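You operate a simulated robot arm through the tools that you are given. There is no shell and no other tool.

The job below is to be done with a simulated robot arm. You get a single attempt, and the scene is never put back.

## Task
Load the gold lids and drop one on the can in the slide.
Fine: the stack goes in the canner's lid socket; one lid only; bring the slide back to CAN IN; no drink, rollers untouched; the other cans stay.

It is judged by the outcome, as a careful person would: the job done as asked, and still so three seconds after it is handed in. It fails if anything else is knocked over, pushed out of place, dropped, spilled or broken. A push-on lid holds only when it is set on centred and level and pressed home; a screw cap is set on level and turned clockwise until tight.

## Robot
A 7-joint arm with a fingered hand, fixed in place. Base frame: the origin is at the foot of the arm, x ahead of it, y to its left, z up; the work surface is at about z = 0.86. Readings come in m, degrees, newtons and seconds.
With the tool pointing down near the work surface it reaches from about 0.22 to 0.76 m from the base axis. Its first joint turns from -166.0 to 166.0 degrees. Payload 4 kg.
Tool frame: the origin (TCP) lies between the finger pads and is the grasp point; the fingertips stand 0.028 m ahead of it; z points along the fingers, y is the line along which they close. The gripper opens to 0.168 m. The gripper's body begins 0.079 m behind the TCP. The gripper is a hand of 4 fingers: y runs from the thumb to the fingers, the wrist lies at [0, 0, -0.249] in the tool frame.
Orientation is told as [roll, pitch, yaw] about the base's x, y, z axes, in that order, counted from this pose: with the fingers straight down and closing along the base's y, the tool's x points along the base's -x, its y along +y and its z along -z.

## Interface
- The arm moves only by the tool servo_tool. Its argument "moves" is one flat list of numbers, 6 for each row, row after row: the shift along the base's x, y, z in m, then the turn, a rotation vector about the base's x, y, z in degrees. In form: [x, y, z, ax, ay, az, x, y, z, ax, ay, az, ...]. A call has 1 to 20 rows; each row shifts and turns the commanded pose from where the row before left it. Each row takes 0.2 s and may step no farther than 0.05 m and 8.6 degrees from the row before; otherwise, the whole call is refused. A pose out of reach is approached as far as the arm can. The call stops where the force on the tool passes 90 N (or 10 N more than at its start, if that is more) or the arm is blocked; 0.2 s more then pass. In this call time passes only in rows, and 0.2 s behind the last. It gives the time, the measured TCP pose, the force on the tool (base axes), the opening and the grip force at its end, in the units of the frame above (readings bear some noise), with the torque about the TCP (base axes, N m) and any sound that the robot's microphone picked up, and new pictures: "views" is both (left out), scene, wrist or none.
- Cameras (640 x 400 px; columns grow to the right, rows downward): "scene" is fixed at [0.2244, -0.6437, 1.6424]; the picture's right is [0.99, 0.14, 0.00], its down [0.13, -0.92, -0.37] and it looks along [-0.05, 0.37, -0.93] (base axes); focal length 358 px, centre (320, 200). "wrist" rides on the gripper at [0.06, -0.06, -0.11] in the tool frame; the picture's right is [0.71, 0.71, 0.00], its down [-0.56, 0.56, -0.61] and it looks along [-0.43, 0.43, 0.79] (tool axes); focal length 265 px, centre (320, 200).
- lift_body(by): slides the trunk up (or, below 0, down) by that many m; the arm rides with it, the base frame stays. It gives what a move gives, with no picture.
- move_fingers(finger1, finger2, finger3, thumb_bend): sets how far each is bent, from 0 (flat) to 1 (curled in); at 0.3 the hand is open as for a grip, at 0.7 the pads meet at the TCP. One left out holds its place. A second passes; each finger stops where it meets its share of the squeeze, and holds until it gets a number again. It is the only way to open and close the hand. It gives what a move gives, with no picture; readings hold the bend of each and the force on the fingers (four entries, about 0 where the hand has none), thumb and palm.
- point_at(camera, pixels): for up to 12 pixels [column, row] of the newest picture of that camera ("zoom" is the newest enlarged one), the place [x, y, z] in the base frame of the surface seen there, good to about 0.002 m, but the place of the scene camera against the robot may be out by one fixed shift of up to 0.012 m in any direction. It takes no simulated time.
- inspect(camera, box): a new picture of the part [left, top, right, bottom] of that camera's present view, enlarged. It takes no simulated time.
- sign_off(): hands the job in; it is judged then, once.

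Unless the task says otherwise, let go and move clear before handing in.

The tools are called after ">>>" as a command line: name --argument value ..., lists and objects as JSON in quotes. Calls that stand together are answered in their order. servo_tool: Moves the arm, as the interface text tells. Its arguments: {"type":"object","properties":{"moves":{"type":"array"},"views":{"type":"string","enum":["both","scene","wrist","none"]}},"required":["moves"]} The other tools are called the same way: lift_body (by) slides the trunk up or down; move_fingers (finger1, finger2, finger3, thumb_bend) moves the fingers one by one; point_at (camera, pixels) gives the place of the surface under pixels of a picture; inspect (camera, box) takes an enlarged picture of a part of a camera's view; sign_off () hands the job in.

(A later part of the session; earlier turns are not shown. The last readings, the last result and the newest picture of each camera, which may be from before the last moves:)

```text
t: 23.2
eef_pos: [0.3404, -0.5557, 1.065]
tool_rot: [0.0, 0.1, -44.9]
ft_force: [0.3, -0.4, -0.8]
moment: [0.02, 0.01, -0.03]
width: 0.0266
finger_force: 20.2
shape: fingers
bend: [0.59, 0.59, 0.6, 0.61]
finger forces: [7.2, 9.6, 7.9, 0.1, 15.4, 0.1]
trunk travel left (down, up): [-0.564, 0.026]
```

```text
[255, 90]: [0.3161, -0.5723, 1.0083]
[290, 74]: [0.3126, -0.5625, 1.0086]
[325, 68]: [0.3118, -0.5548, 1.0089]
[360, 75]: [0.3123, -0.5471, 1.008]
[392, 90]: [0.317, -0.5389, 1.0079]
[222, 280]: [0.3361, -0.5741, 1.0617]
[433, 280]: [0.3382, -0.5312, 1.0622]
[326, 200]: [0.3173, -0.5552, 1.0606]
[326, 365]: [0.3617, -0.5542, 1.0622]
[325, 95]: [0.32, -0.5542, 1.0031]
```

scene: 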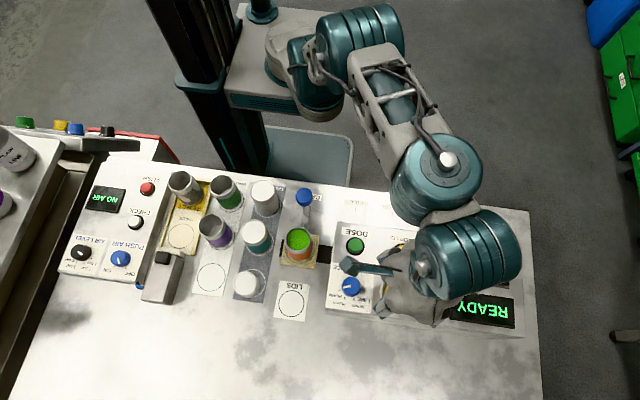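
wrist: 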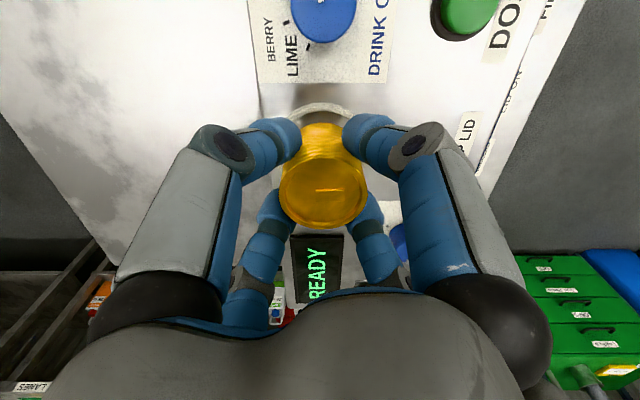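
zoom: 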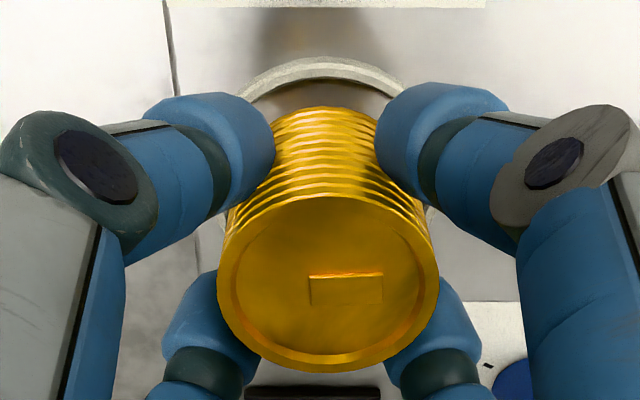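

The stack is within about 2 mm of the ring's centre. I'll nudge it +0.0015,-0.001 and lower it into the socket in small steps while watching the force.

>>> servo_tool --moves '[0.0015, -0.001, 0, 0, 0, 0, 0, 0, -0.004, 0, 0, 0, 0, 0, -0.003, 0, 0, 0, 0, 0, -0.002, 0, 0, 0, 0, 0, -0.001, 0, 0, 0]' --views "wrist"

>>> inspect --camera "wrist" --box '[250, 80, 390, 240]'

```text
t: 24.4
eef_pos: [0.3418, -0.5568, 1.0554]
tool_rot: [-0.1, 0.1, -44.9]
ft_force: [0.3, 0.2, -0.8]
moment: [-0.01, 0.02, 0.0]
width: 0.0266
finger_force: 20.1
shape: fingers
bend: [0.59, 0.59, 0.6, 0.61]
finger forces: [7.1, 9.7, 7.8, 0.1, 15.3, 0.0]
trunk travel left (down, up): [-0.564, 0.026]
```

wrist: 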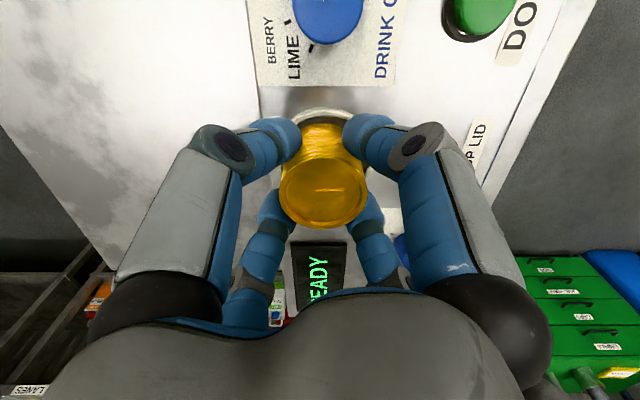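

```text
2.50 times, centred on (320, 160) of wrist
```

zoom: 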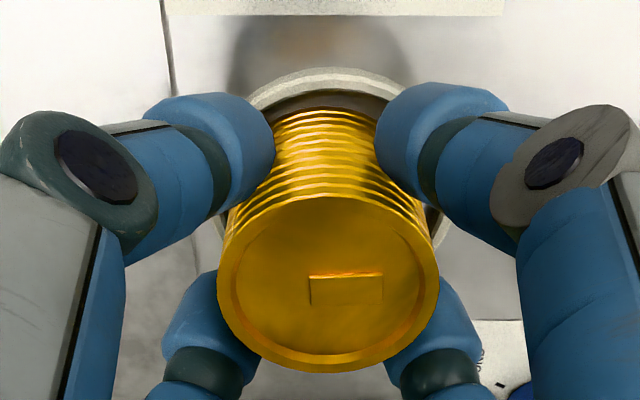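

The stack bottom is just inside the ring with no contact force yet. I'll lower it the last 2 mm until it touches.

>>> servo_tool --moves '[0, 0, -0.001, 0, 0, 0, 0, 0, -0.0007, 0, 0, 0]' --views "wrist"

>>> point_at --camera "wrist" --pixels '[[323, 178], [285, 195], [360, 195], [323, 222], [322, 112], [322, 122], [322, 125], [322, 128]]'

```text
t: 25.0
eef_pos: [0.3421, -0.5581, 1.0534]
tool_rot: [0.1, -0.1, -44.9]
ft_force: [0.6, 0.4, -1.1]
moment: [0.03, 0.01, -0.04]
width: 0.0267
finger_force: 19.9
shape: fingers
bend: [0.59, 0.59, 0.6, 0.61]
finger forces: [7.0, 9.7, 7.8, 0.0, 15.2, 0.1]
trunk travel left (down, up): [-0.564, 0.026]
```

wrist: 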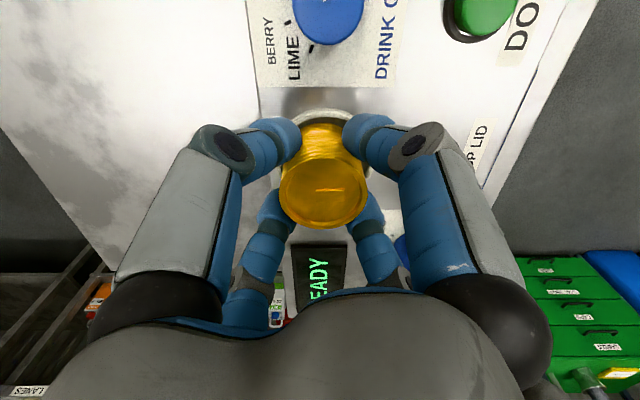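

```text
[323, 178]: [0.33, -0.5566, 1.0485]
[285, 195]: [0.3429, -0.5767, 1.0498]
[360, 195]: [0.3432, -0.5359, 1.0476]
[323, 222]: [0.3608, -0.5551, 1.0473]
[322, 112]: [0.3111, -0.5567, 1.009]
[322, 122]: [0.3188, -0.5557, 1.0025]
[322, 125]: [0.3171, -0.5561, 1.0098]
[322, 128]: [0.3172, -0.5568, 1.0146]
```

The top is at about 1.0485, so the bottom is practically on the socket floor. I'll go down one more millimetre to check for contact.

>>> servo_tool --moves '[0, 0, -0.0008, 0, 0, 0, 0, 0, -0.0007, 0, 0, 0]' --views "none"

```text
t: 25.6
eef_pos: [0.3423, -0.5575, 1.0522]
tool_rot: [-0.1, 0.1, -44.9]
ft_force: [-0.2, 0.7, -0.1]
moment: [0.02, -0.01, -0.01]
width: 0.0265
finger_force: 20.4
shape: fingers
bend: [0.59, 0.59, 0.6, 0.61]
finger forces: [7.1, 9.8, 7.7, 0.1, 15.3, 0.0]
trunk travel left (down, up): [-0.564, 0.026]
```

The weight on the tool has gone from -1.1 to about 0 N, which may be first contact. I'll take one more small step to confirm it.

>>> servo_tool --moves '[0, 0, -0.0007, 0, 0, 0]' --views "none"

```text
t: 26.0
eef_pos: [0.3419, -0.5574, 1.0524]
tool_rot: [0.0, 0.0, -44.9]
ft_force: [0.9, 0.0, -0.2]
moment: [0.01, 0.0, 0.0]
width: 0.0265
finger_force: 20.3
shape: fingers
bend: [0.59, 0.59, 0.6, 0.61]
finger forces: [7.1, 9.6, 7.7, 0.0, 15.2, 0.0]
trunk travel left (down, up): [-0.564, 0.026]
```

>>> servo_tool --moves '[0, 0, -0.001, 0, 0, 0]' --views "wrist"

>>> inspect --camera "wrist" --box '[250, 80, 390, 240]'

```text
t: 26.4
eef_pos: [0.3417, -0.5582, 1.0507]
tool_rot: [0.0, 0.2, -44.9]
ft_force: [-0.3, -0.2, -0.5]
moment: [-0.01, 0.0, 0.0]
width: 0.0267
finger_force: 19.8
shape: fingers
bend: [0.59, 0.59, 0.6, 0.61]
finger forces: [7.1, 9.7, 7.8, 0.0, 15.3, 0.0]
trunk travel left (down, up): [-0.564, 0.026]
```

wrist: 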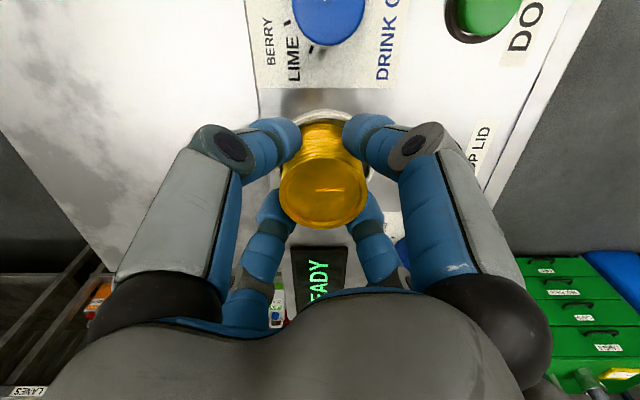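

```text
2.50 times, centred on (320, 160) of wrist
```

zoom: 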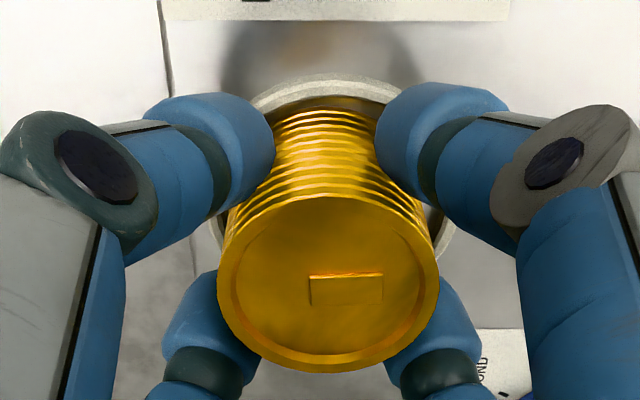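

If the stack is 0.044 m tall (the label plate is at z≈0.863), its bottom should just be touching now. I'll go on in half-millimetre steps until the force rises.

>>> servo_tool --moves '[0, 0, -0.0006, 0, 0, 0, 0, 0, -0.0006, 0, 0, 0]' --views "none"

```text
t: 27.0
eef_pos: [0.3418, -0.5572, 1.0509]
tool_rot: [0.1, -0.1, -44.9]
ft_force: [0.3, 0.1, 3.7]
moment: [0.05, -0.08, -0.01]
width: 0.0264
finger_force: 20.4
shape: fingers
bend: [0.59, 0.59, 0.6, 0.61]
finger forces: [7.4, 10.0, 8.1, 0.1, 15.4, 0.0]
trunk travel left (down, up): [-0.564, 0.026]
```

There is contact now, 3.7 N upward, so the stack stands on the socket floor. I'll release evenly.

>>> move_fingers --finger1 0.56 --finger2 0.56 --finger3 0.56 --thumb_bend 0.56

>>> move_fingers --finger1 0.48 --finger2 0.48 --finger3 0.48 --thumb_bend 0.48

>>> inspect --camera "wrist" --box '[220, 60, 420, 260]'

```text
t: 28.0
eef_pos: [0.3425, -0.5579, 1.0486]
tool_rot: [0.0, 0.1, -44.9]
ft_force: [-0.2, 0.1, -0.2]
moment: [-0.02, 0.01, 0.0]
width: 0.0385
finger_force: 0.0
shape: fingers
bend: [0.56, 0.56, 0.56, 0.56]
finger forces: [0.1, 0.0, 0.1, 0.0, 0.1, 0.0]
trunk travel left (down, up): [-0.564, 0.026]
```

```text
t: 29.0
eef_pos: [0.3415, -0.5573, 1.0492]
tool_rot: [-0.1, 0.0, -44.8]
ft_force: [-0.1, 0.1, 0.3]
moment: [0.01, 0.01, 0.0]
width: 0.0629
finger_force: 0.0
shape: fingers
bend: [0.48, 0.48, 0.48, 0.48]
finger forces: [0.0, 0.0, 0.0, 0.0, 0.0, 0.0]
trunk travel left (down, up): [-0.564, 0.026]
```

```text
2.00 times, centred on (320, 160) of wrist
```

zoom: 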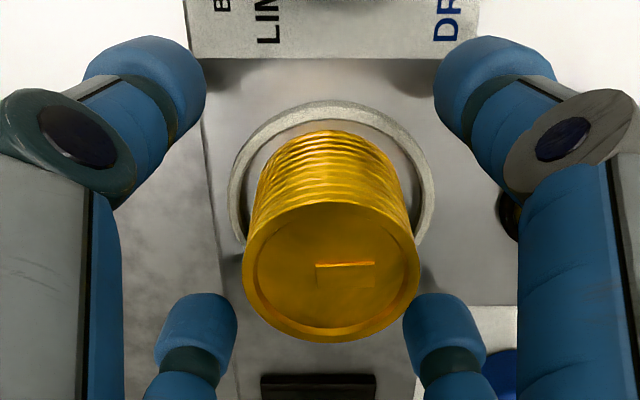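

The stack stands inside the ring with clear margins. I'll rise straight up and look.

>>> servo_tool --moves '[0, 0, 0.01, 0, 0, 0, 0, 0, 0.02, 0, 0, 0, 0, 0, 0.025, 0, 0, 0, 0, 0, 0.025, 0, 0, 0, 0, 0, 0.02, 0, 0, 0]'

>>> inspect --camera "wrist" --box '[220, 20, 420, 220]'

```text
t: 30.2
eef_pos: [0.3395, -0.5562, 1.1401]
tool_rot: [0.0, 0.2, -44.9]
ft_force: [-1.2, 0.1, 0.0]
moment: [-0.02, 0.0, 0.01]
width: 0.0629
finger_force: 0.2
shape: fingers
bend: [0.48, 0.48, 0.48, 0.48]
finger forces: [0.1, 0.0, 0.0, 0.1, 0.1, 0.0]
out of reach, approached as far as the arm can: row 5
trunk travel left (down, up): [-0.564, 0.026]
```

scene: 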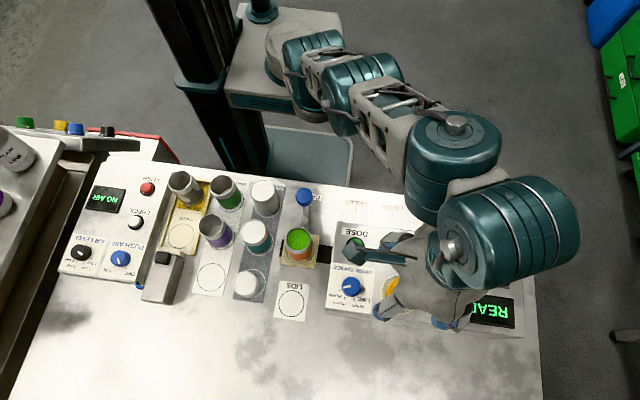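
wrist: 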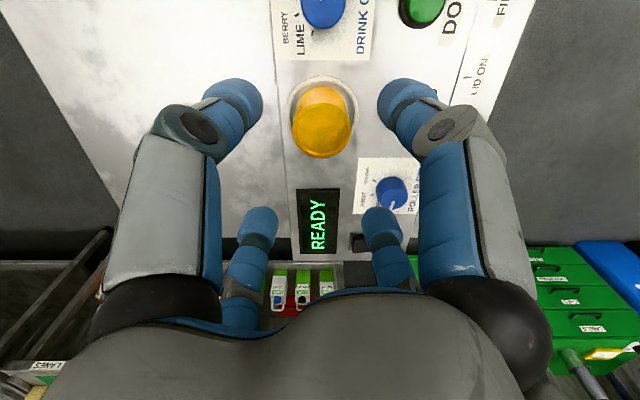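

```text
2.00 times, centred on (320, 120) of wrist
```

zoom: 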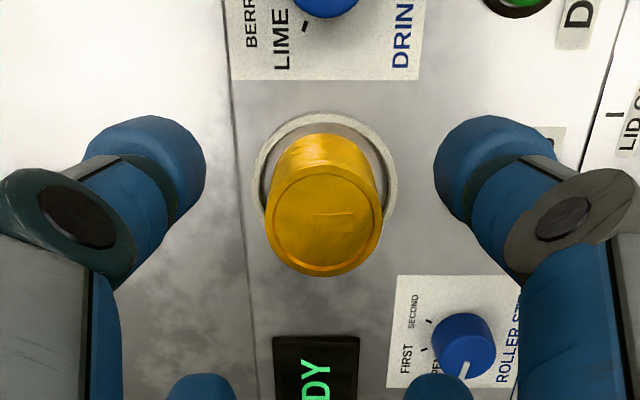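

The stack is seated in the ring at (322,118). Next is the slide knob near (0.147,-0.392). I'll carry the hand over the canner at this height to behind the knob, on the +y side.

>>> servo_tool --moves '[-0.019, 0.0195, 0, 0, 0, 0, -0.019, 0.0195, 0, 0, 0, 0, -0.019, 0.0195, 0, 0, 0, 0, -0.019, 0.0195, 0, 0, 0, 0, -0.019, 0.0195, 0, 0, 0, 0, -0.019, 0.0195, 0, 0, 0, 0, -0.019, 0.0195, 0, 0, 0, 0, -0.019, 0.0195, 0, 0, 0, 0, -0.02, 0.0195, -0.01, 0, 0, 0, -0.02, 0.0195, -0.01, 0, 0, 0]'

>>> inspect --camera "wrist" --box '[220, 0, 460, 200]'

```text
t: 32.4
eef_pos: [0.1487, -0.3624, 1.1183]
tool_rot: [0.1, 0.0, -44.9]
ft_force: [-1.1, -0.5, 0.1]
moment: [-0.01, -0.01, 0.02]
width: 0.0632
finger_force: 0.1
shape: fingers
bend: [0.48, 0.48, 0.48, 0.48]
finger forces: [0.0, 0.0, 0.0, 0.0, 0.0, 0.0]
trunk travel left (down, up): [-0.564, 0.026]
```

scene: 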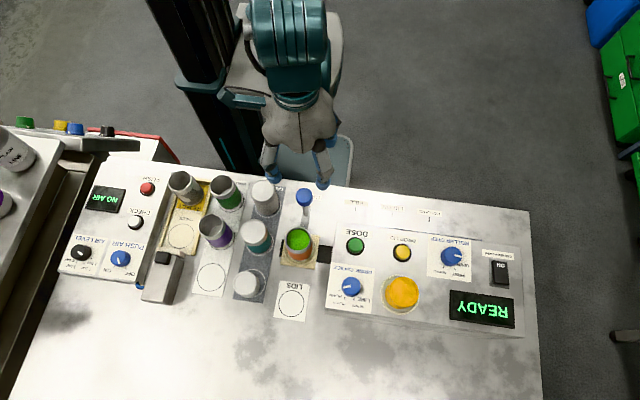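
wrist: 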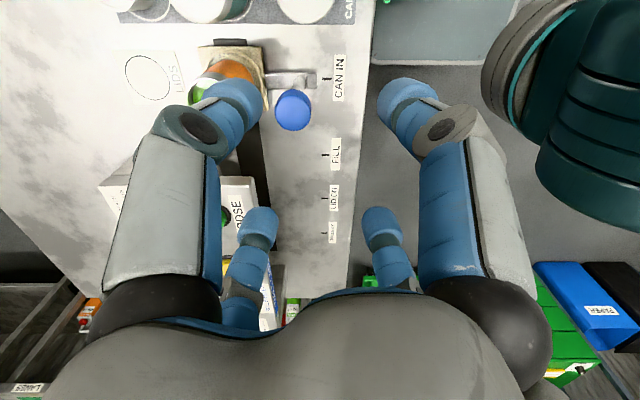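

```text
2.00 times, centred on (340, 100) of wrist
```

zoom: 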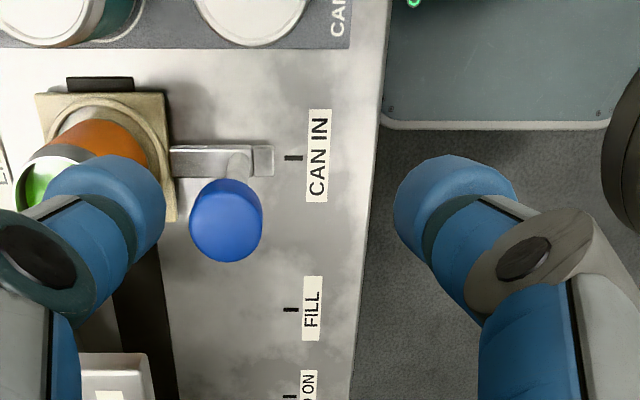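

The knob is at (293,110) with the flat pointer arm ending at the CAN IN mark. I'll measure the knob, the pointer arm and the marks precisely.

>>> point_at --camera "zoom" --pixels '[[226, 215], [195, 215], [258, 215], [226, 186], [226, 255], [262, 150], [262, 172], [292, 158], [291, 310], [289, 396], [238, 165], [195, 160]]'

>>> point_at --camera "wrist" --pixels '[[325, 79], [325, 154], [324, 197], [323, 232], [293, 110], [255, 190], [245, 180], [230, 182], [225, 100], [210, 47], [258, 65], [290, 80]]'

```text
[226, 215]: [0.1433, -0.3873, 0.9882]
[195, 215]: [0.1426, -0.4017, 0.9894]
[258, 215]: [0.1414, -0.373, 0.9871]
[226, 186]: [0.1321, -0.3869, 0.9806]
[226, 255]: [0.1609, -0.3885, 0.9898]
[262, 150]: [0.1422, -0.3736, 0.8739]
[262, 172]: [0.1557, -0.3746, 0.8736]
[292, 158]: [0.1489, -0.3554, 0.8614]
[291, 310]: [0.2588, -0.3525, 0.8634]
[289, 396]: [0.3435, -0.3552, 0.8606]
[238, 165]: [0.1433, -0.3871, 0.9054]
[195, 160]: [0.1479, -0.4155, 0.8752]
```

```text
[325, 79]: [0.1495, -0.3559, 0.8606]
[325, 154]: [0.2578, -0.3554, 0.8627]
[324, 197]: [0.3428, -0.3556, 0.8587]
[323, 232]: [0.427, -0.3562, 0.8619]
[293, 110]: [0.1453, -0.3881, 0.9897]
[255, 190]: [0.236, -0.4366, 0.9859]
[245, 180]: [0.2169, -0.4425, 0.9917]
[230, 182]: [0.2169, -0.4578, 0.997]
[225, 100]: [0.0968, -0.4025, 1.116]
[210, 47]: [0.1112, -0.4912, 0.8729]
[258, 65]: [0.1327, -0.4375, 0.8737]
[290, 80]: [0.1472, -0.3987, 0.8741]
```

The marks are CAN IN x=0.149, FILL 0.258, LID ON 0.343 and ROLLERS 0.427, and the knob is at about (0.148,-0.387) with its top at 0.99. I'll also check the nearest rack can at (265,187) in the scene view before lowering a two-finger cage around the knob.

>>> point_at --camera "scene" --pixels '[[265, 187], [278, 190], [252, 188], [265, 182], [304, 196], [258, 232], [227, 188]]'

>>> move_fingers --finger1 0.54 --finger2 0.54 --finger3 0.54 --thumb_bend 0.54

>>> servo_tool --moves '[0, 0.003, -0.02, 0, 0, 0, 0, 0.003, -0.02, 0, 0, 0, 0, 0.001, -0.02, 0, 0, 0]'

>>> inspect --camera "wrist" --box '[200, 20, 440, 220]'

```text
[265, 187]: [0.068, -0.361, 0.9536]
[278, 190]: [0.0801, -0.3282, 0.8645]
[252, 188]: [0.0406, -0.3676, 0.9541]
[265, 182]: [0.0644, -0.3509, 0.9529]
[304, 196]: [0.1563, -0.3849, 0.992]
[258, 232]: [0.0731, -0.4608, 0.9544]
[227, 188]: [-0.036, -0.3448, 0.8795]
```

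```text
t: 33.4
eef_pos: [0.1477, -0.3647, 1.1194]
tool_rot: [0.1, -0.1, -44.9]
ft_force: [-0.3, -0.5, -0.2]
moment: [0.02, -0.01, 0.01]
width: 0.0454
finger_force: 0.1
shape: fingers
bend: [0.54, 0.54, 0.54, 0.54]
finger forces: [0.1, 0.1, 0.0, 0.0, 0.0, 0.1]
trunk travel left (down, up): [-0.564, 0.026]
```

```text
t: 34.2
eef_pos: [0.15, -0.3556, 1.0577]
tool_rot: [0.0, 0.1, -44.8]
ft_force: [-0.6, 0.0, 0.6]
moment: [0.0, -0.01, 0.01]
width: 0.0454
finger_force: 0.1
shape: fingers
bend: [0.54, 0.54, 0.54, 0.54]
finger forces: [0.0, 0.0, 0.1, 0.0, 0.0, 0.1]
trunk travel left (down, up): [-0.564, 0.026]
```

scene: 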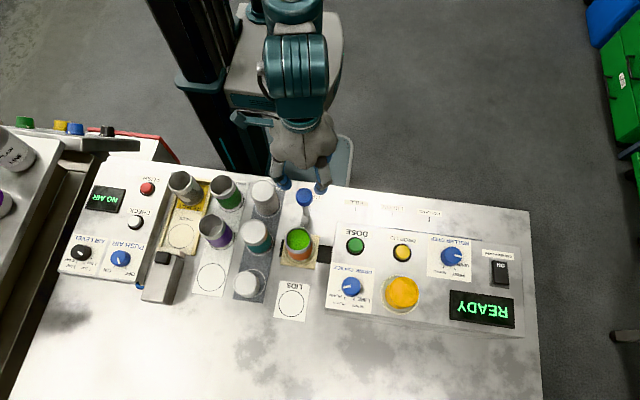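
wrist: 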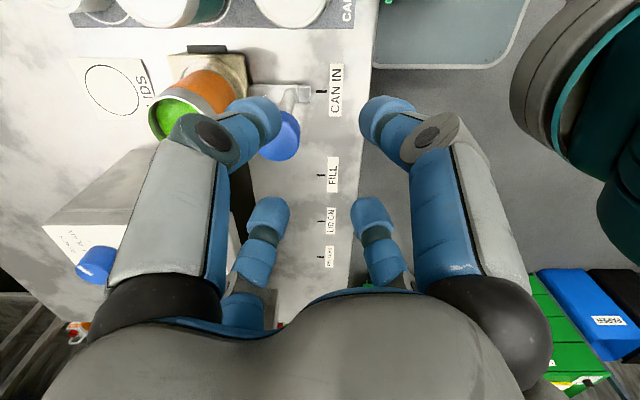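

```text
2.00 times, centred on (320, 120) of wrist
```

zoom: 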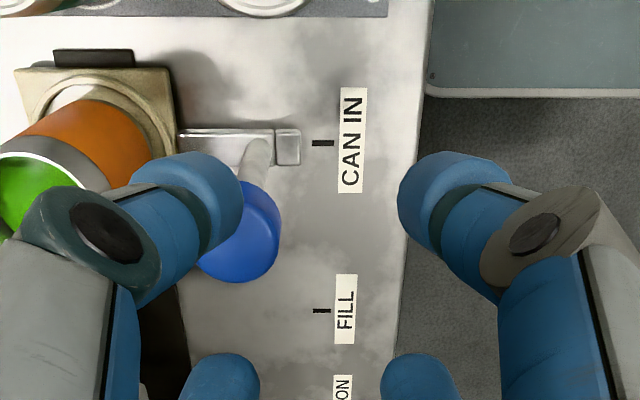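

The hand is 3 cm above the knob, which shows at (280,140) partly behind the front-left digit. I'll measure the two -y fingertips against the knob before lowering.

>>> point_at --camera "zoom" --pixels '[[238, 205], [225, 170], [190, 155], [235, 225], [150, 165], [250, 250], [270, 220], [240, 278], [205, 370], [225, 358], [255, 375], [187, 380]]'

```text
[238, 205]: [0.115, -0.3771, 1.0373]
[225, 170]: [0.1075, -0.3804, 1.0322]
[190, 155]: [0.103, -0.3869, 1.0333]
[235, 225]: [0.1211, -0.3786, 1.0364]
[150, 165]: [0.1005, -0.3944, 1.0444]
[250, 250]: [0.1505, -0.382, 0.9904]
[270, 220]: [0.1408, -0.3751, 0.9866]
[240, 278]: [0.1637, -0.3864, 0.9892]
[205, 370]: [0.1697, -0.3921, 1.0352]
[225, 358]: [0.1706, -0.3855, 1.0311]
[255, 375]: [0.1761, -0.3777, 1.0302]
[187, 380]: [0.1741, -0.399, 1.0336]
```

The tips leave about 7 mm on either side of the knob in x and line up with it in y. I'll lower to z≈1.003 so the domes flank the knob.

>>> servo_tool --moves '[-0.0005, -0.0005, -0.015, 0, 0, 0, 0, 0, -0.015, 0, 0, 0, 0, 0, -0.013, 0, 0, 0, 0, 0, -0.012, 0, 0, 0]'

>>> inspect --camera "wrist" --box '[200, 40, 440, 260]'

```text
t: 35.2
eef_pos: [0.1506, -0.3552, 1.0023]
tool_rot: [0.0, 0.0, -44.9]
ft_force: [-0.3, 0.4, 0.6]
moment: [0.0, 0.02, 0.03]
width: 0.0457
finger_force: 0.1
shape: fingers
bend: [0.54, 0.54, 0.54, 0.54]
finger forces: [0.1, 0.0, 0.0, 0.0, 0.0, 0.1]
trunk travel left (down, up): [-0.564, 0.026]
```

scene: 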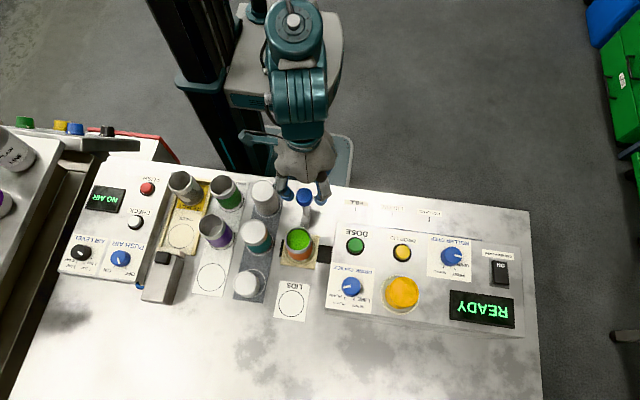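
wrist: 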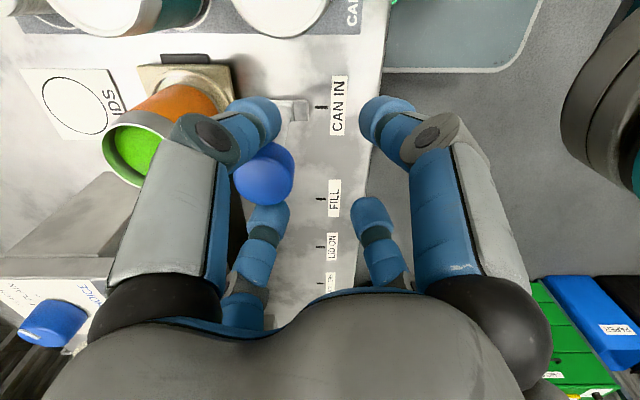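

```text
1.82 times, centred on (320, 150) of wrist
```

zoom: 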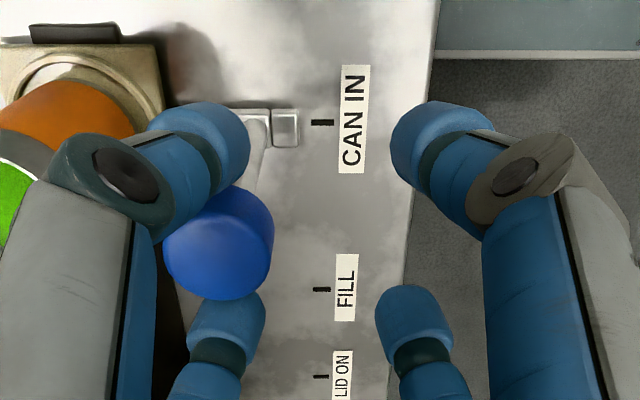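

The blue knob at (264,175) sits between the two left digits. I'll start pushing slowly in +x and watch the force.

>>> servo_tool --moves '[0.003, 0, 0, 0, 0, 0, 0.003, 0, 0, 0, 0, 0, 0.003, 0, 0, 0, 0, 0, 0.003, 0, 0, 0, 0, 0, 0.003, 0, 0, 0, 0, 0, 0.003, 0, 0, 0, 0, 0]' --views "wrist"

>>> inspect --camera "wrist" --box '[200, 40, 440, 260]'

```text
t: 36.6
eef_pos: [0.1682, -0.3562, 1.0037]
tool_rot: [0.2, 0.0, -44.8]
ft_force: [-0.6, 0.5, 0.2]
moment: [-0.04, -0.01, -0.01]
width: 0.0455
finger_force: 1.1
shape: fingers
bend: [0.54, 0.54, 0.54, 0.54]
finger forces: [0.1, 0.0, 0.0, 0.1, 0.6, 0.1]
trunk travel left (down, up): [-0.564, 0.026]
```

wrist: 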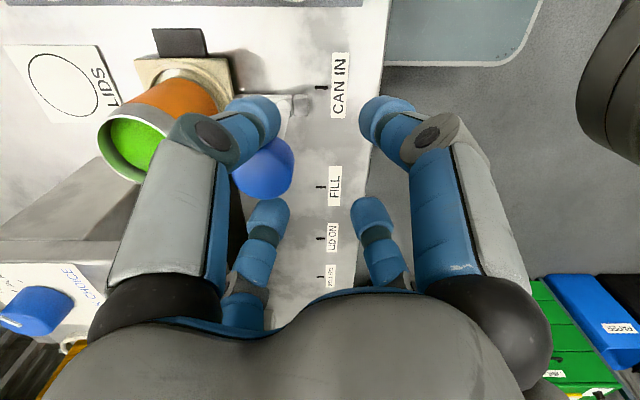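

```text
1.82 times, centred on (320, 150) of wrist
```

zoom: 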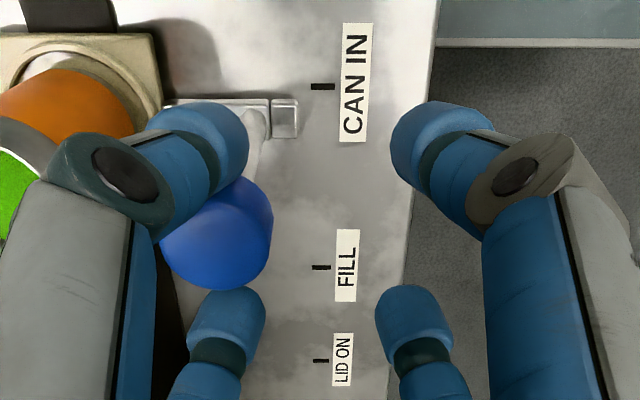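

The slide moves easily with about 1 N on the thumb. I'll read the pointer arm's position to work out the remaining travel.

>>> point_at --camera "zoom" --pixels '[[286, 104], [286, 134], [320, 86], [320, 267], [320, 361], [230, 235], [285, 120]]'

```text
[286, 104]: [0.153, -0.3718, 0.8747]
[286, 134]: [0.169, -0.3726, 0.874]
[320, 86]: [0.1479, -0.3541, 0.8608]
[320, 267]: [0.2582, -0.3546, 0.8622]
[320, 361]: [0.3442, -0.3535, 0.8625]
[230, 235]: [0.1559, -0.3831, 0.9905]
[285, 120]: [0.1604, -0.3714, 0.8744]
```

The pointer is at x≈0.161 and LID ON is at 0.3435, so about 0.182 remains. I'll push on slowly for 0.12 m.

>>> servo_tool --moves '[0.004, 0, 0, 0, 0, 0, 0.006, 0, 0, 0, 0, 0, 0.006, 0, 0, 0, 0, 0, 0.006, 0, 0, 0, 0, 0, 0.006, 0, 0, 0, 0, 0, 0.006, 0, 0, 0, 0, 0, 0.006, 0, 0, 0, 0, 0, 0.006, 0, 0, 0, 0, 0, 0.006, 0, 0, 0, 0, 0, 0.006, 0, 0, 0, 0, 0, 0.006, 0, 0, 0, 0, 0, 0.006, 0, 0, 0, 0, 0, 0.006, 0, 0, 0, 0, 0, 0.006, 0, 0, 0, 0, 0, 0.006, 0, 0, 0, 0, 0, 0.006, 0, 0, 0, 0, 0, 0.006, 0, 0, 0, 0, 0, 0.006, 0, 0, 0, 0, 0, 0.006, 0, 0, 0, 0, 0, 0.004, 0, 0, 0, 0, 0]'

>>> inspect --camera "wrist" --box '[200, 40, 440, 260]'

```text
t: 40.8
eef_pos: [0.283, -0.355, 1.004]
tool_rot: [0.1, 0.0, -44.8]
ft_force: [-0.9, 0.5, -0.4]
moment: [0.02, 0.04, -0.01]
width: 0.0456
finger_force: 0.1
shape: fingers
bend: [0.54, 0.54, 0.54, 0.54]
finger forces: [0.1, 0.1, 0.0, 0.1, 0.5, 0.1]
trunk travel left (down, up): [-0.564, 0.026]
```

scene: 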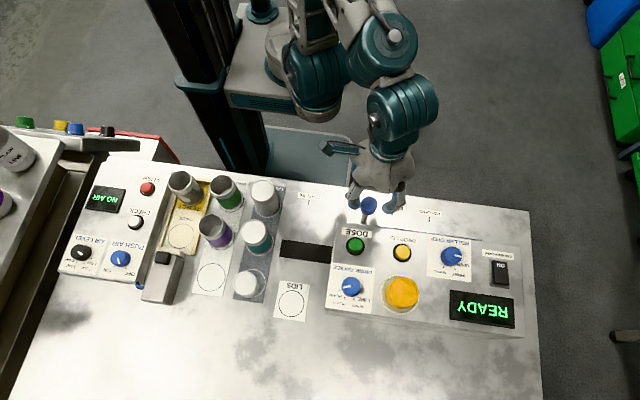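
wrist: 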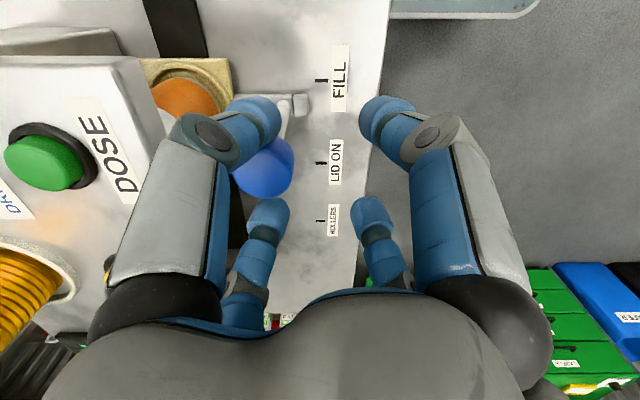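

```text
1.82 times, centred on (320, 150) of wrist
```

zoom: 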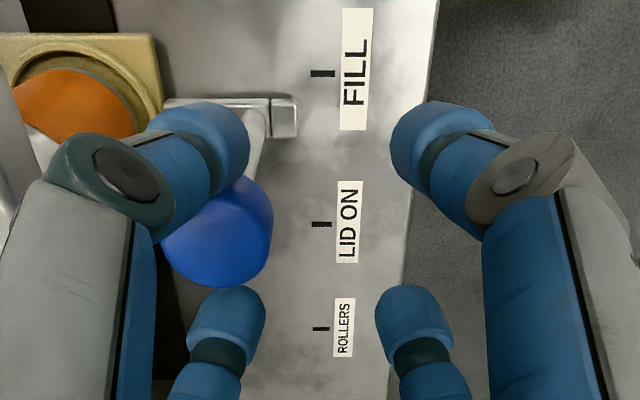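

The slide passed FILL and the can is still upright on it. I'll read the pointer again against the LID ON mark.

>>> point_at --camera "zoom" --pixels '[[286, 102], [286, 134], [285, 118], [320, 74], [320, 224], [320, 329], [298, 100], [297, 135]]'

```text
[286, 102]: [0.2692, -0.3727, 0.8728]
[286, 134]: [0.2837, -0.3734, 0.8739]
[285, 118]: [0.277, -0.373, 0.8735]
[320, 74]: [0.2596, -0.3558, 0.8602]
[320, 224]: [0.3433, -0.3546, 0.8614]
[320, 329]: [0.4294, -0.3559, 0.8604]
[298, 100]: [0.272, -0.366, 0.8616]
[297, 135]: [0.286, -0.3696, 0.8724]
```

The pointer is at 0.277 and LID ON at 0.3433, so 0.066 remains. I'll push 0.060 more, slowing toward the end.

>>> servo_tool --moves '[0.004, 0, 0, 0, 0, 0, 0.006, 0, 0, 0, 0, 0, 0.006, 0, 0, 0, 0, 0, 0.006, 0, 0, 0, 0, 0, 0.006, 0, 0, 0, 0, 0, 0.006, 0, 0, 0, 0, 0, 0.006, 0, 0, 0, 0, 0, 0.006, 0, 0, 0, 0, 0, 0.005, 0, 0, 0, 0, 0, 0.004, 0, 0, 0, 0, 0, 0.003, 0, 0, 0, 0, 0, 0.002, 0, 0, 0, 0, 0]'

>>> inspect --camera "wrist" --box '[200, 40, 440, 260]'

```text
t: 43.4
eef_pos: [0.3453, -0.356, 1.0052]
tool_rot: [-0.1, 0.0, -44.9]
ft_force: [-0.9, -0.5, 0.3]
moment: [0.02, -0.02, 0.01]
width: 0.0456
finger_force: 0.0
shape: fingers
bend: [0.54, 0.54, 0.54, 0.54]
finger forces: [0.0, 0.0, 0.0, 0.0, 0.1, 0.1]
trunk travel left (down, up): [-0.564, 0.026]
```

scene: 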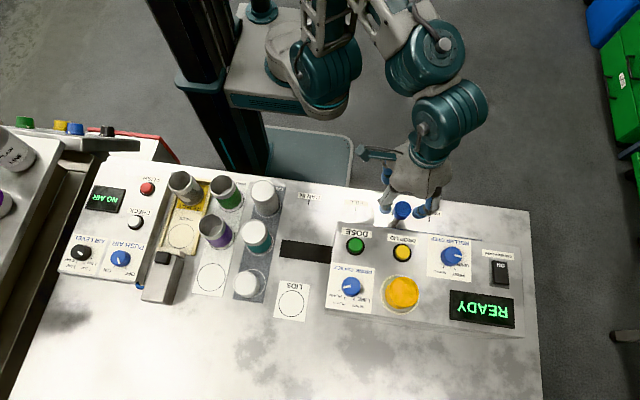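
wrist: 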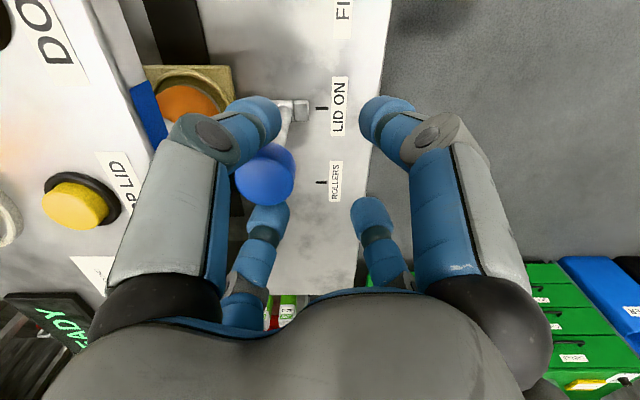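

```text
1.82 times, centred on (320, 150) of wrist
```

zoom: 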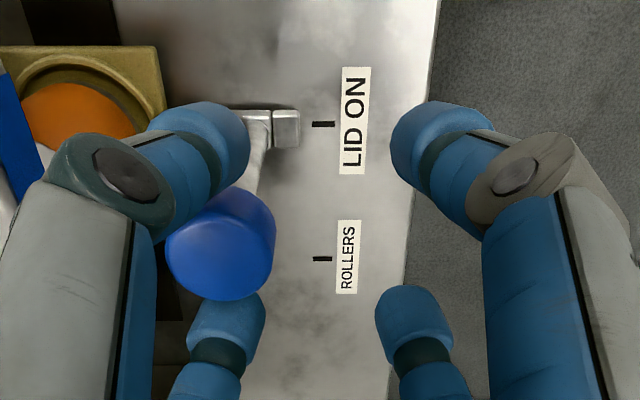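

The pointer now looks level with the LID ON mark and the thumb force has gone to zero, so it probably clicked into a detent. I'll measure.

>>> point_at --camera "zoom" --pixels '[[286, 114], [286, 145], [285, 129], [320, 125], [320, 259], [300, 129], [15, 150], [230, 250], [255, 290], [240, 195]]'

>>> inspect --camera "wrist" --box '[0, 0, 260, 260]'

```text
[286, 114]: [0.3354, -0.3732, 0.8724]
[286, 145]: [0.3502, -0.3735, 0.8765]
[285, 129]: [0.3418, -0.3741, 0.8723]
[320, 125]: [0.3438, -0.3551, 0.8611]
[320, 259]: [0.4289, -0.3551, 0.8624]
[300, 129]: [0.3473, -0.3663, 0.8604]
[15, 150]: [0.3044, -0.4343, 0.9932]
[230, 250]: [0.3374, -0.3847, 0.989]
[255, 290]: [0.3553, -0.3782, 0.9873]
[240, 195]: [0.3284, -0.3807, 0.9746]
```

```text
1.54 times, centred on (130, 130) of wrist
```

zoom: 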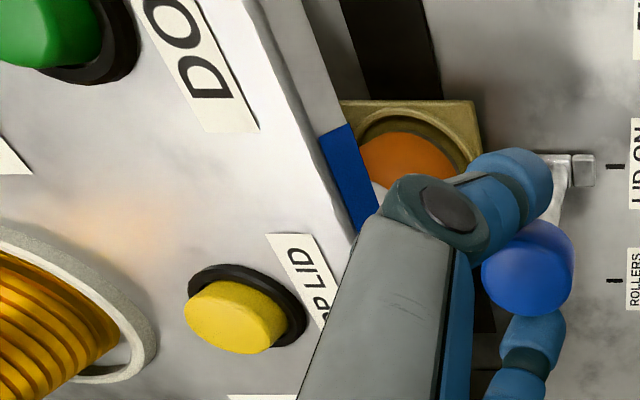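

The pointer is at 0.343 against the mark at 0.344, so the slide is at LID ON. I'll raise the hand straight up off the knob, then curl three fingers so the thumb alone can press DROP LID.

>>> servo_tool --moves '[0, 0, 0.01, 0, 0, 0, 0, 0, 0.015, 0, 0, 0, 0, 0, 0.02, 0, 0, 0, 0, 0, 0.025, 0, 0, 0, 0, 0, 0.025, 0, 0, 0]' --views "none"

>>> move_fingers --finger1 1.0 --finger2 1.0 --finger3 1.0 --thumb_bend 0.45

>>> servo_tool --moves '[0, 0, 0, 0, 0, 0]'

```text
t: 44.6
eef_pos: [0.3443, -0.3557, 1.1007]
tool_rot: [0.0, 0.2, -44.9]
ft_force: [1.1, 0.1, 0.8]
moment: [0.01, -0.01, 0.0]
width: 0.0452
finger_force: 0.1
shape: fingers
bend: [0.54, 0.54, 0.54, 0.54]
finger forces: [0.0, 0.0, 0.0, 0.0, 0.0, 0.0]
trunk travel left (down, up): [-0.564, 0.026]
```

```text
t: 45.6
eef_pos: [0.3434, -0.3549, 1.0993]
tool_rot: [0.0, 0.2, -44.8]
ft_force: [-0.1, -0.2, 0.7]
moment: [0.01, 0.0, 0.01]
width: 0.0478
finger_force: 0.1
shape: fingers
bend: [0.73, 0.72, 0.73, 0.45]
finger forces: [0.0, 0.0, 0.1, 0.0, 0.1, 0.0]
trunk travel left (down, up): [-0.564, 0.026]
```

```text
t: 46.0
eef_pos: [0.3444, -0.3543, 1.0989]
tool_rot: [0.0, 0.1, -44.9]
ft_force: [0.2, 0.7, -0.4]
moment: [0.01, -0.01, 0.03]
width: 0.0479
finger_force: 0.1
shape: fingers
bend: [0.73, 0.72, 0.73, 0.45]
finger forces: [0.0, 0.1, 0.0, 0.1, 0.0, 0.1]
trunk travel left (down, up): [-0.564, 0.026]
```

scene: 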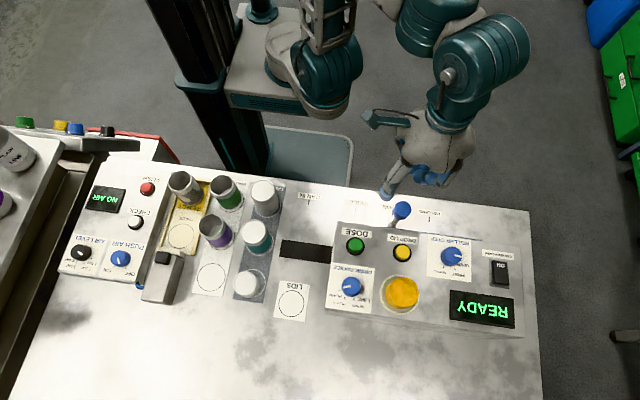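
wrist: 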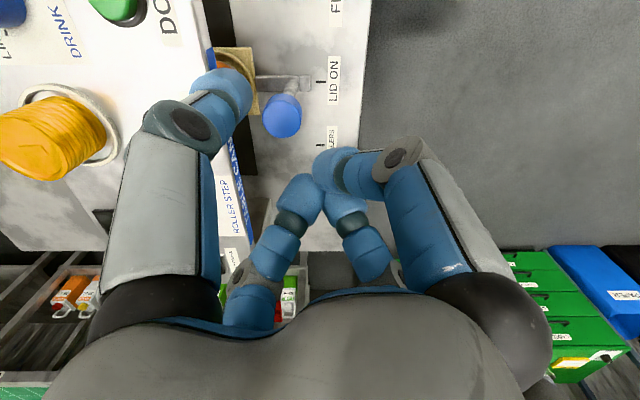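

Fingers 1–3 have closed together at the centre and the thumb stands alone at (225,90). I'll measure its dome to learn where its tip lies relative to the TCP.

>>> inspect --camera "wrist" --box '[160, 50, 320, 180]'

```text
3.08 times, centred on (240, 115) of wrist
```

zoom: 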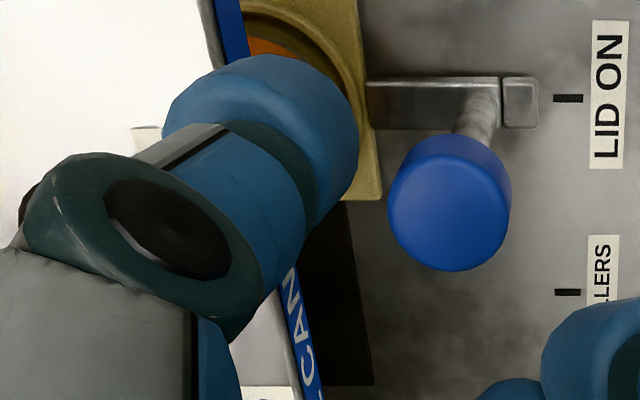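

>>> point_at --camera "zoom" --pixels '[[350, 140], [340, 100], [300, 65], [250, 60], [200, 85], [170, 120], [350, 175], [330, 205], [315, 150], [260, 100], [280, 200], [230, 160]]'

```text
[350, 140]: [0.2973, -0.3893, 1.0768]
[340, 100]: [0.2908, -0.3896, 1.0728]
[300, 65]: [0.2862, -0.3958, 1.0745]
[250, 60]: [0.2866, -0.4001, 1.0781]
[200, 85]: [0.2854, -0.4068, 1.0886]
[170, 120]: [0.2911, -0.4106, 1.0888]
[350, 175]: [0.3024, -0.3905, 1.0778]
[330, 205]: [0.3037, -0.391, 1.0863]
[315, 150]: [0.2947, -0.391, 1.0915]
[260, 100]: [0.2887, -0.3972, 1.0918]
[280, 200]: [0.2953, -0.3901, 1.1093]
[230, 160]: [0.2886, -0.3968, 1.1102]
```

The thumb dome is centred about 0.066 m out from the TCP along (-x,-y), with its tip near TCP z minus 0.04. I'll move so it is over the DROP LID button at about (0.337,-0.485), still well above it, and look.

>>> servo_tool --moves '[0.008, -0.016, 0, 0, 0, 0, 0.008, -0.017, 0, 0, 0, 0, 0.008, -0.017, 0, 0, 0, 0, 0.008, -0.017, 0, 0, 0, 0, 0.007, -0.016, 0, 0, 0, 0]'

>>> inspect --camera "wrist" --box '[120, 20, 320, 180]'

>>> inspect --camera "scene" --box '[330, 160, 490, 330]'

```text
t: 47.2
eef_pos: [0.3828, -0.4398, 1.0978]
tool_rot: [0.1, 0.1, -44.9]
ft_force: [-0.6, -0.6, -0.6]
moment: [0.0, -0.01, -0.01]
width: 0.048
finger_force: 0.1
shape: fingers
bend: [0.73, 0.72, 0.73, 0.45]
finger forces: [0.0, 0.0, 0.0, 0.1, 0.0, 0.1]
trunk travel left (down, up): [-0.564, 0.026]
```

scene: 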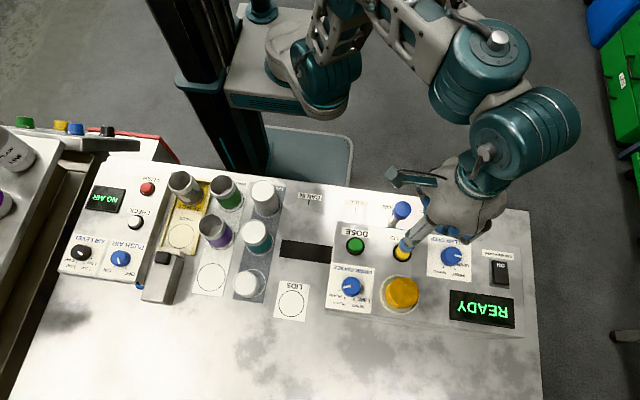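
wrist: 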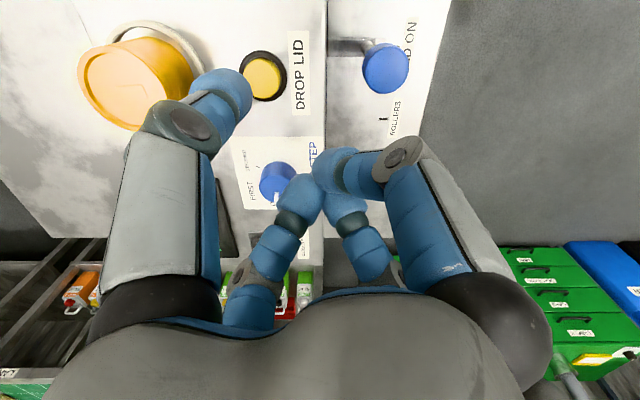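

```text
2.50 times, centred on (220, 100) of wrist
```

zoom: 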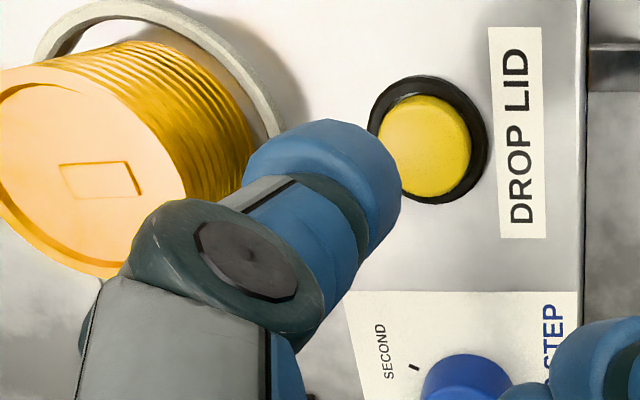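

```text
2.35 times, centred on (410, 245) of scene
```

zoom: 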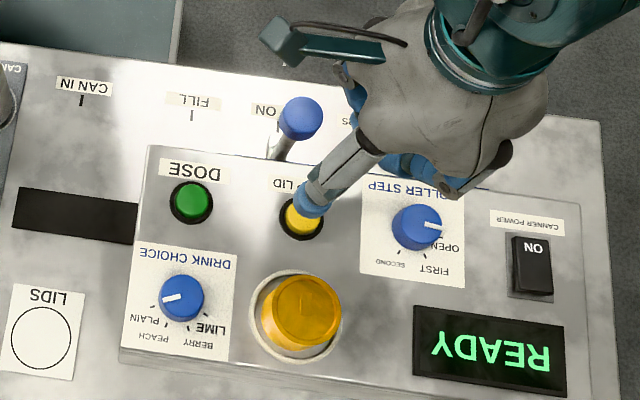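

I can see the button well at (263,76) in the wrist view. I'll measure its centre and the thumb dome together from here.

>>> point_at --camera "wrist" --pixels '[[263, 77], [252, 78], [275, 78], [262, 63], [264, 93], [244, 95], [240, 80], [225, 70], [205, 75], [246, 105], [238, 112], [270, 66]]'

```text
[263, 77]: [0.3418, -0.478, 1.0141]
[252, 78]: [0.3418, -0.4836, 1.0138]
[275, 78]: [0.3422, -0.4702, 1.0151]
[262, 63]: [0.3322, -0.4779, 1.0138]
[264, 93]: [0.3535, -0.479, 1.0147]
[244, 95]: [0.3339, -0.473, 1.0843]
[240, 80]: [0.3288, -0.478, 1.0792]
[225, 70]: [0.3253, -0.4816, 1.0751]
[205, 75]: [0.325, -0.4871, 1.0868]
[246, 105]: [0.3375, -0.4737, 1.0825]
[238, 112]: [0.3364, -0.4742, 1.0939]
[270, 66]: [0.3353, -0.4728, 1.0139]
```

This view puts the button centre at about (0.343,-0.478), which differs by some millimetres from the earlier view. I'll cross-check with the stack and ring, whose position I know from placing it.

>>> inspect --camera "wrist" --box '[70, 10, 230, 140]'

>>> point_at --camera "wrist" --pixels '[[82, 85], [122, 90], [160, 90], [122, 55], [122, 125], [115, 35], [150, 24], [195, 50], [383, 70], [365, 70], [405, 70]]'

```text
3.08 times, centred on (150, 75) of wrist
```

zoom: 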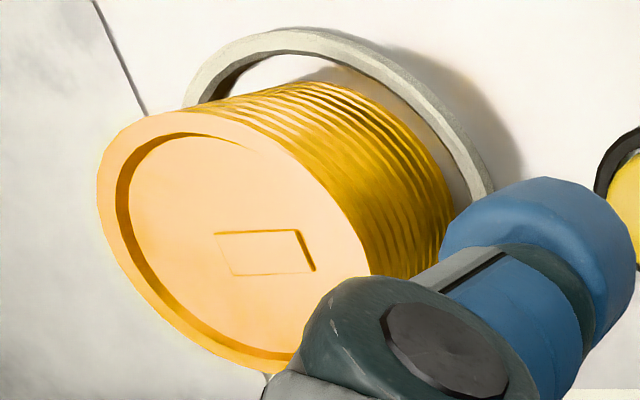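

```text
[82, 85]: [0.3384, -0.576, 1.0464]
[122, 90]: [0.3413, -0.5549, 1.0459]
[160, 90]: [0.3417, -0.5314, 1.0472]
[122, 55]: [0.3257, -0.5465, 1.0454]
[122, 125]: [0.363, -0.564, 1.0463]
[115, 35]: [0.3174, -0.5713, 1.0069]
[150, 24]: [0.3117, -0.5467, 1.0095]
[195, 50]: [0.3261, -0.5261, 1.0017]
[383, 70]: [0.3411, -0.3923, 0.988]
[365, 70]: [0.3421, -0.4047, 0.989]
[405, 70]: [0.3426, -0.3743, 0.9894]
```

The stack reads (0.341,-0.555), as expected, so this view is reliable and the button centre is about (0.342,-0.479). I'll shift about (+0.004,+0.006) and lower to roughly 1 cm above the button.

>>> servo_tool --moves '[0.004, 0.006, 0, 0, 0, 0, 0, 0, -0.015, 0, 0, 0, 0, 0, -0.012, 0, 0, 0, 0, 0, -0.008, 0, 0, 0]'

>>> inspect --camera "wrist" --box '[160, 40, 320, 160]'

>>> inspect --camera "scene" --box '[360, 210, 460, 290]'

```text
t: 48.2
eef_pos: [0.3873, -0.4318, 1.0635]
tool_rot: [0.0, 0.1, -44.9]
ft_force: [-0.6, -0.5, 0.0]
moment: [0.0, 0.0, -0.02]
width: 0.0483
finger_force: 0.0
shape: fingers
bend: [0.73, 0.72, 0.73, 0.45]
finger forces: [0.1, 0.0, 0.0, 0.0, 0.0, 0.1]
trunk travel left (down, up): [-0.564, 0.026]
```

scene: 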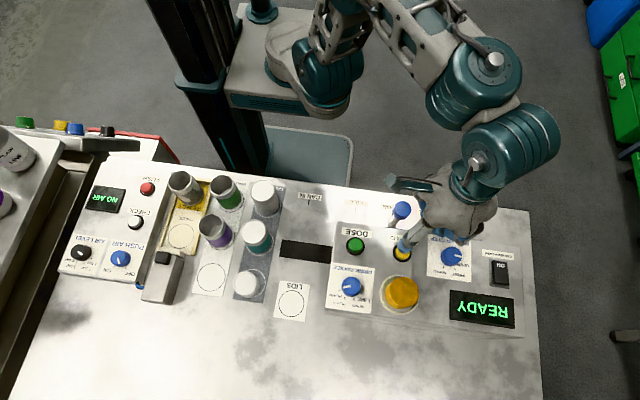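
wrist: 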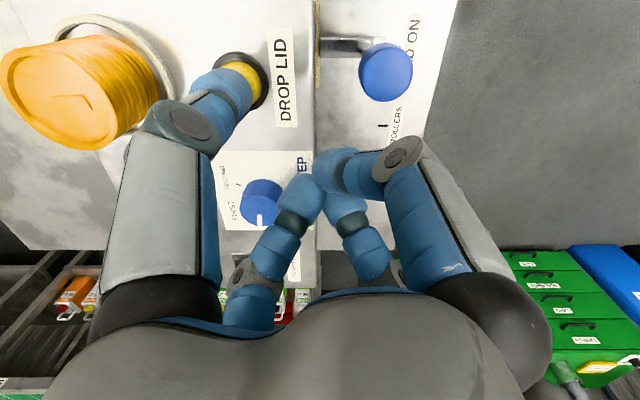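

```text
3.33 times, centred on (240, 100) of wrist
```

zoom: 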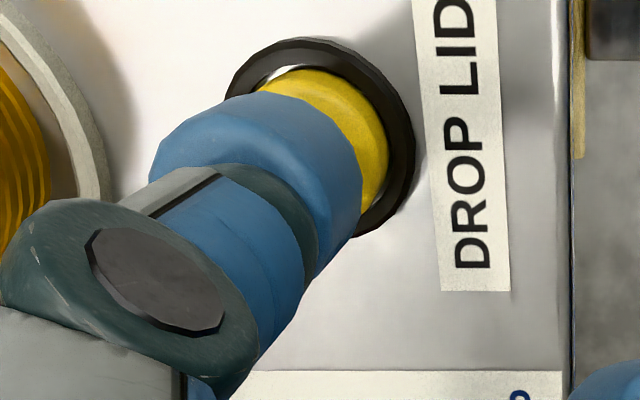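

```text
5.00 times, centred on (410, 250) of scene
```

zoom: 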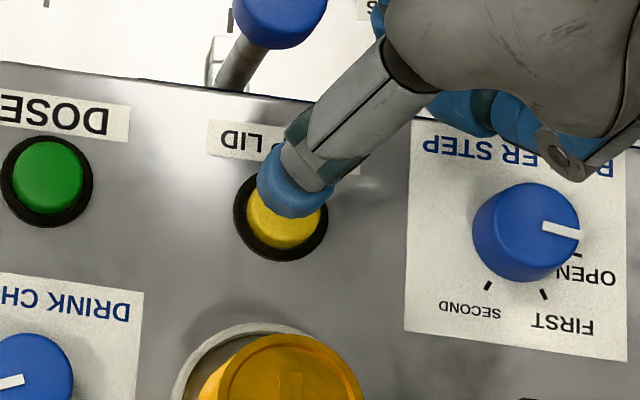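

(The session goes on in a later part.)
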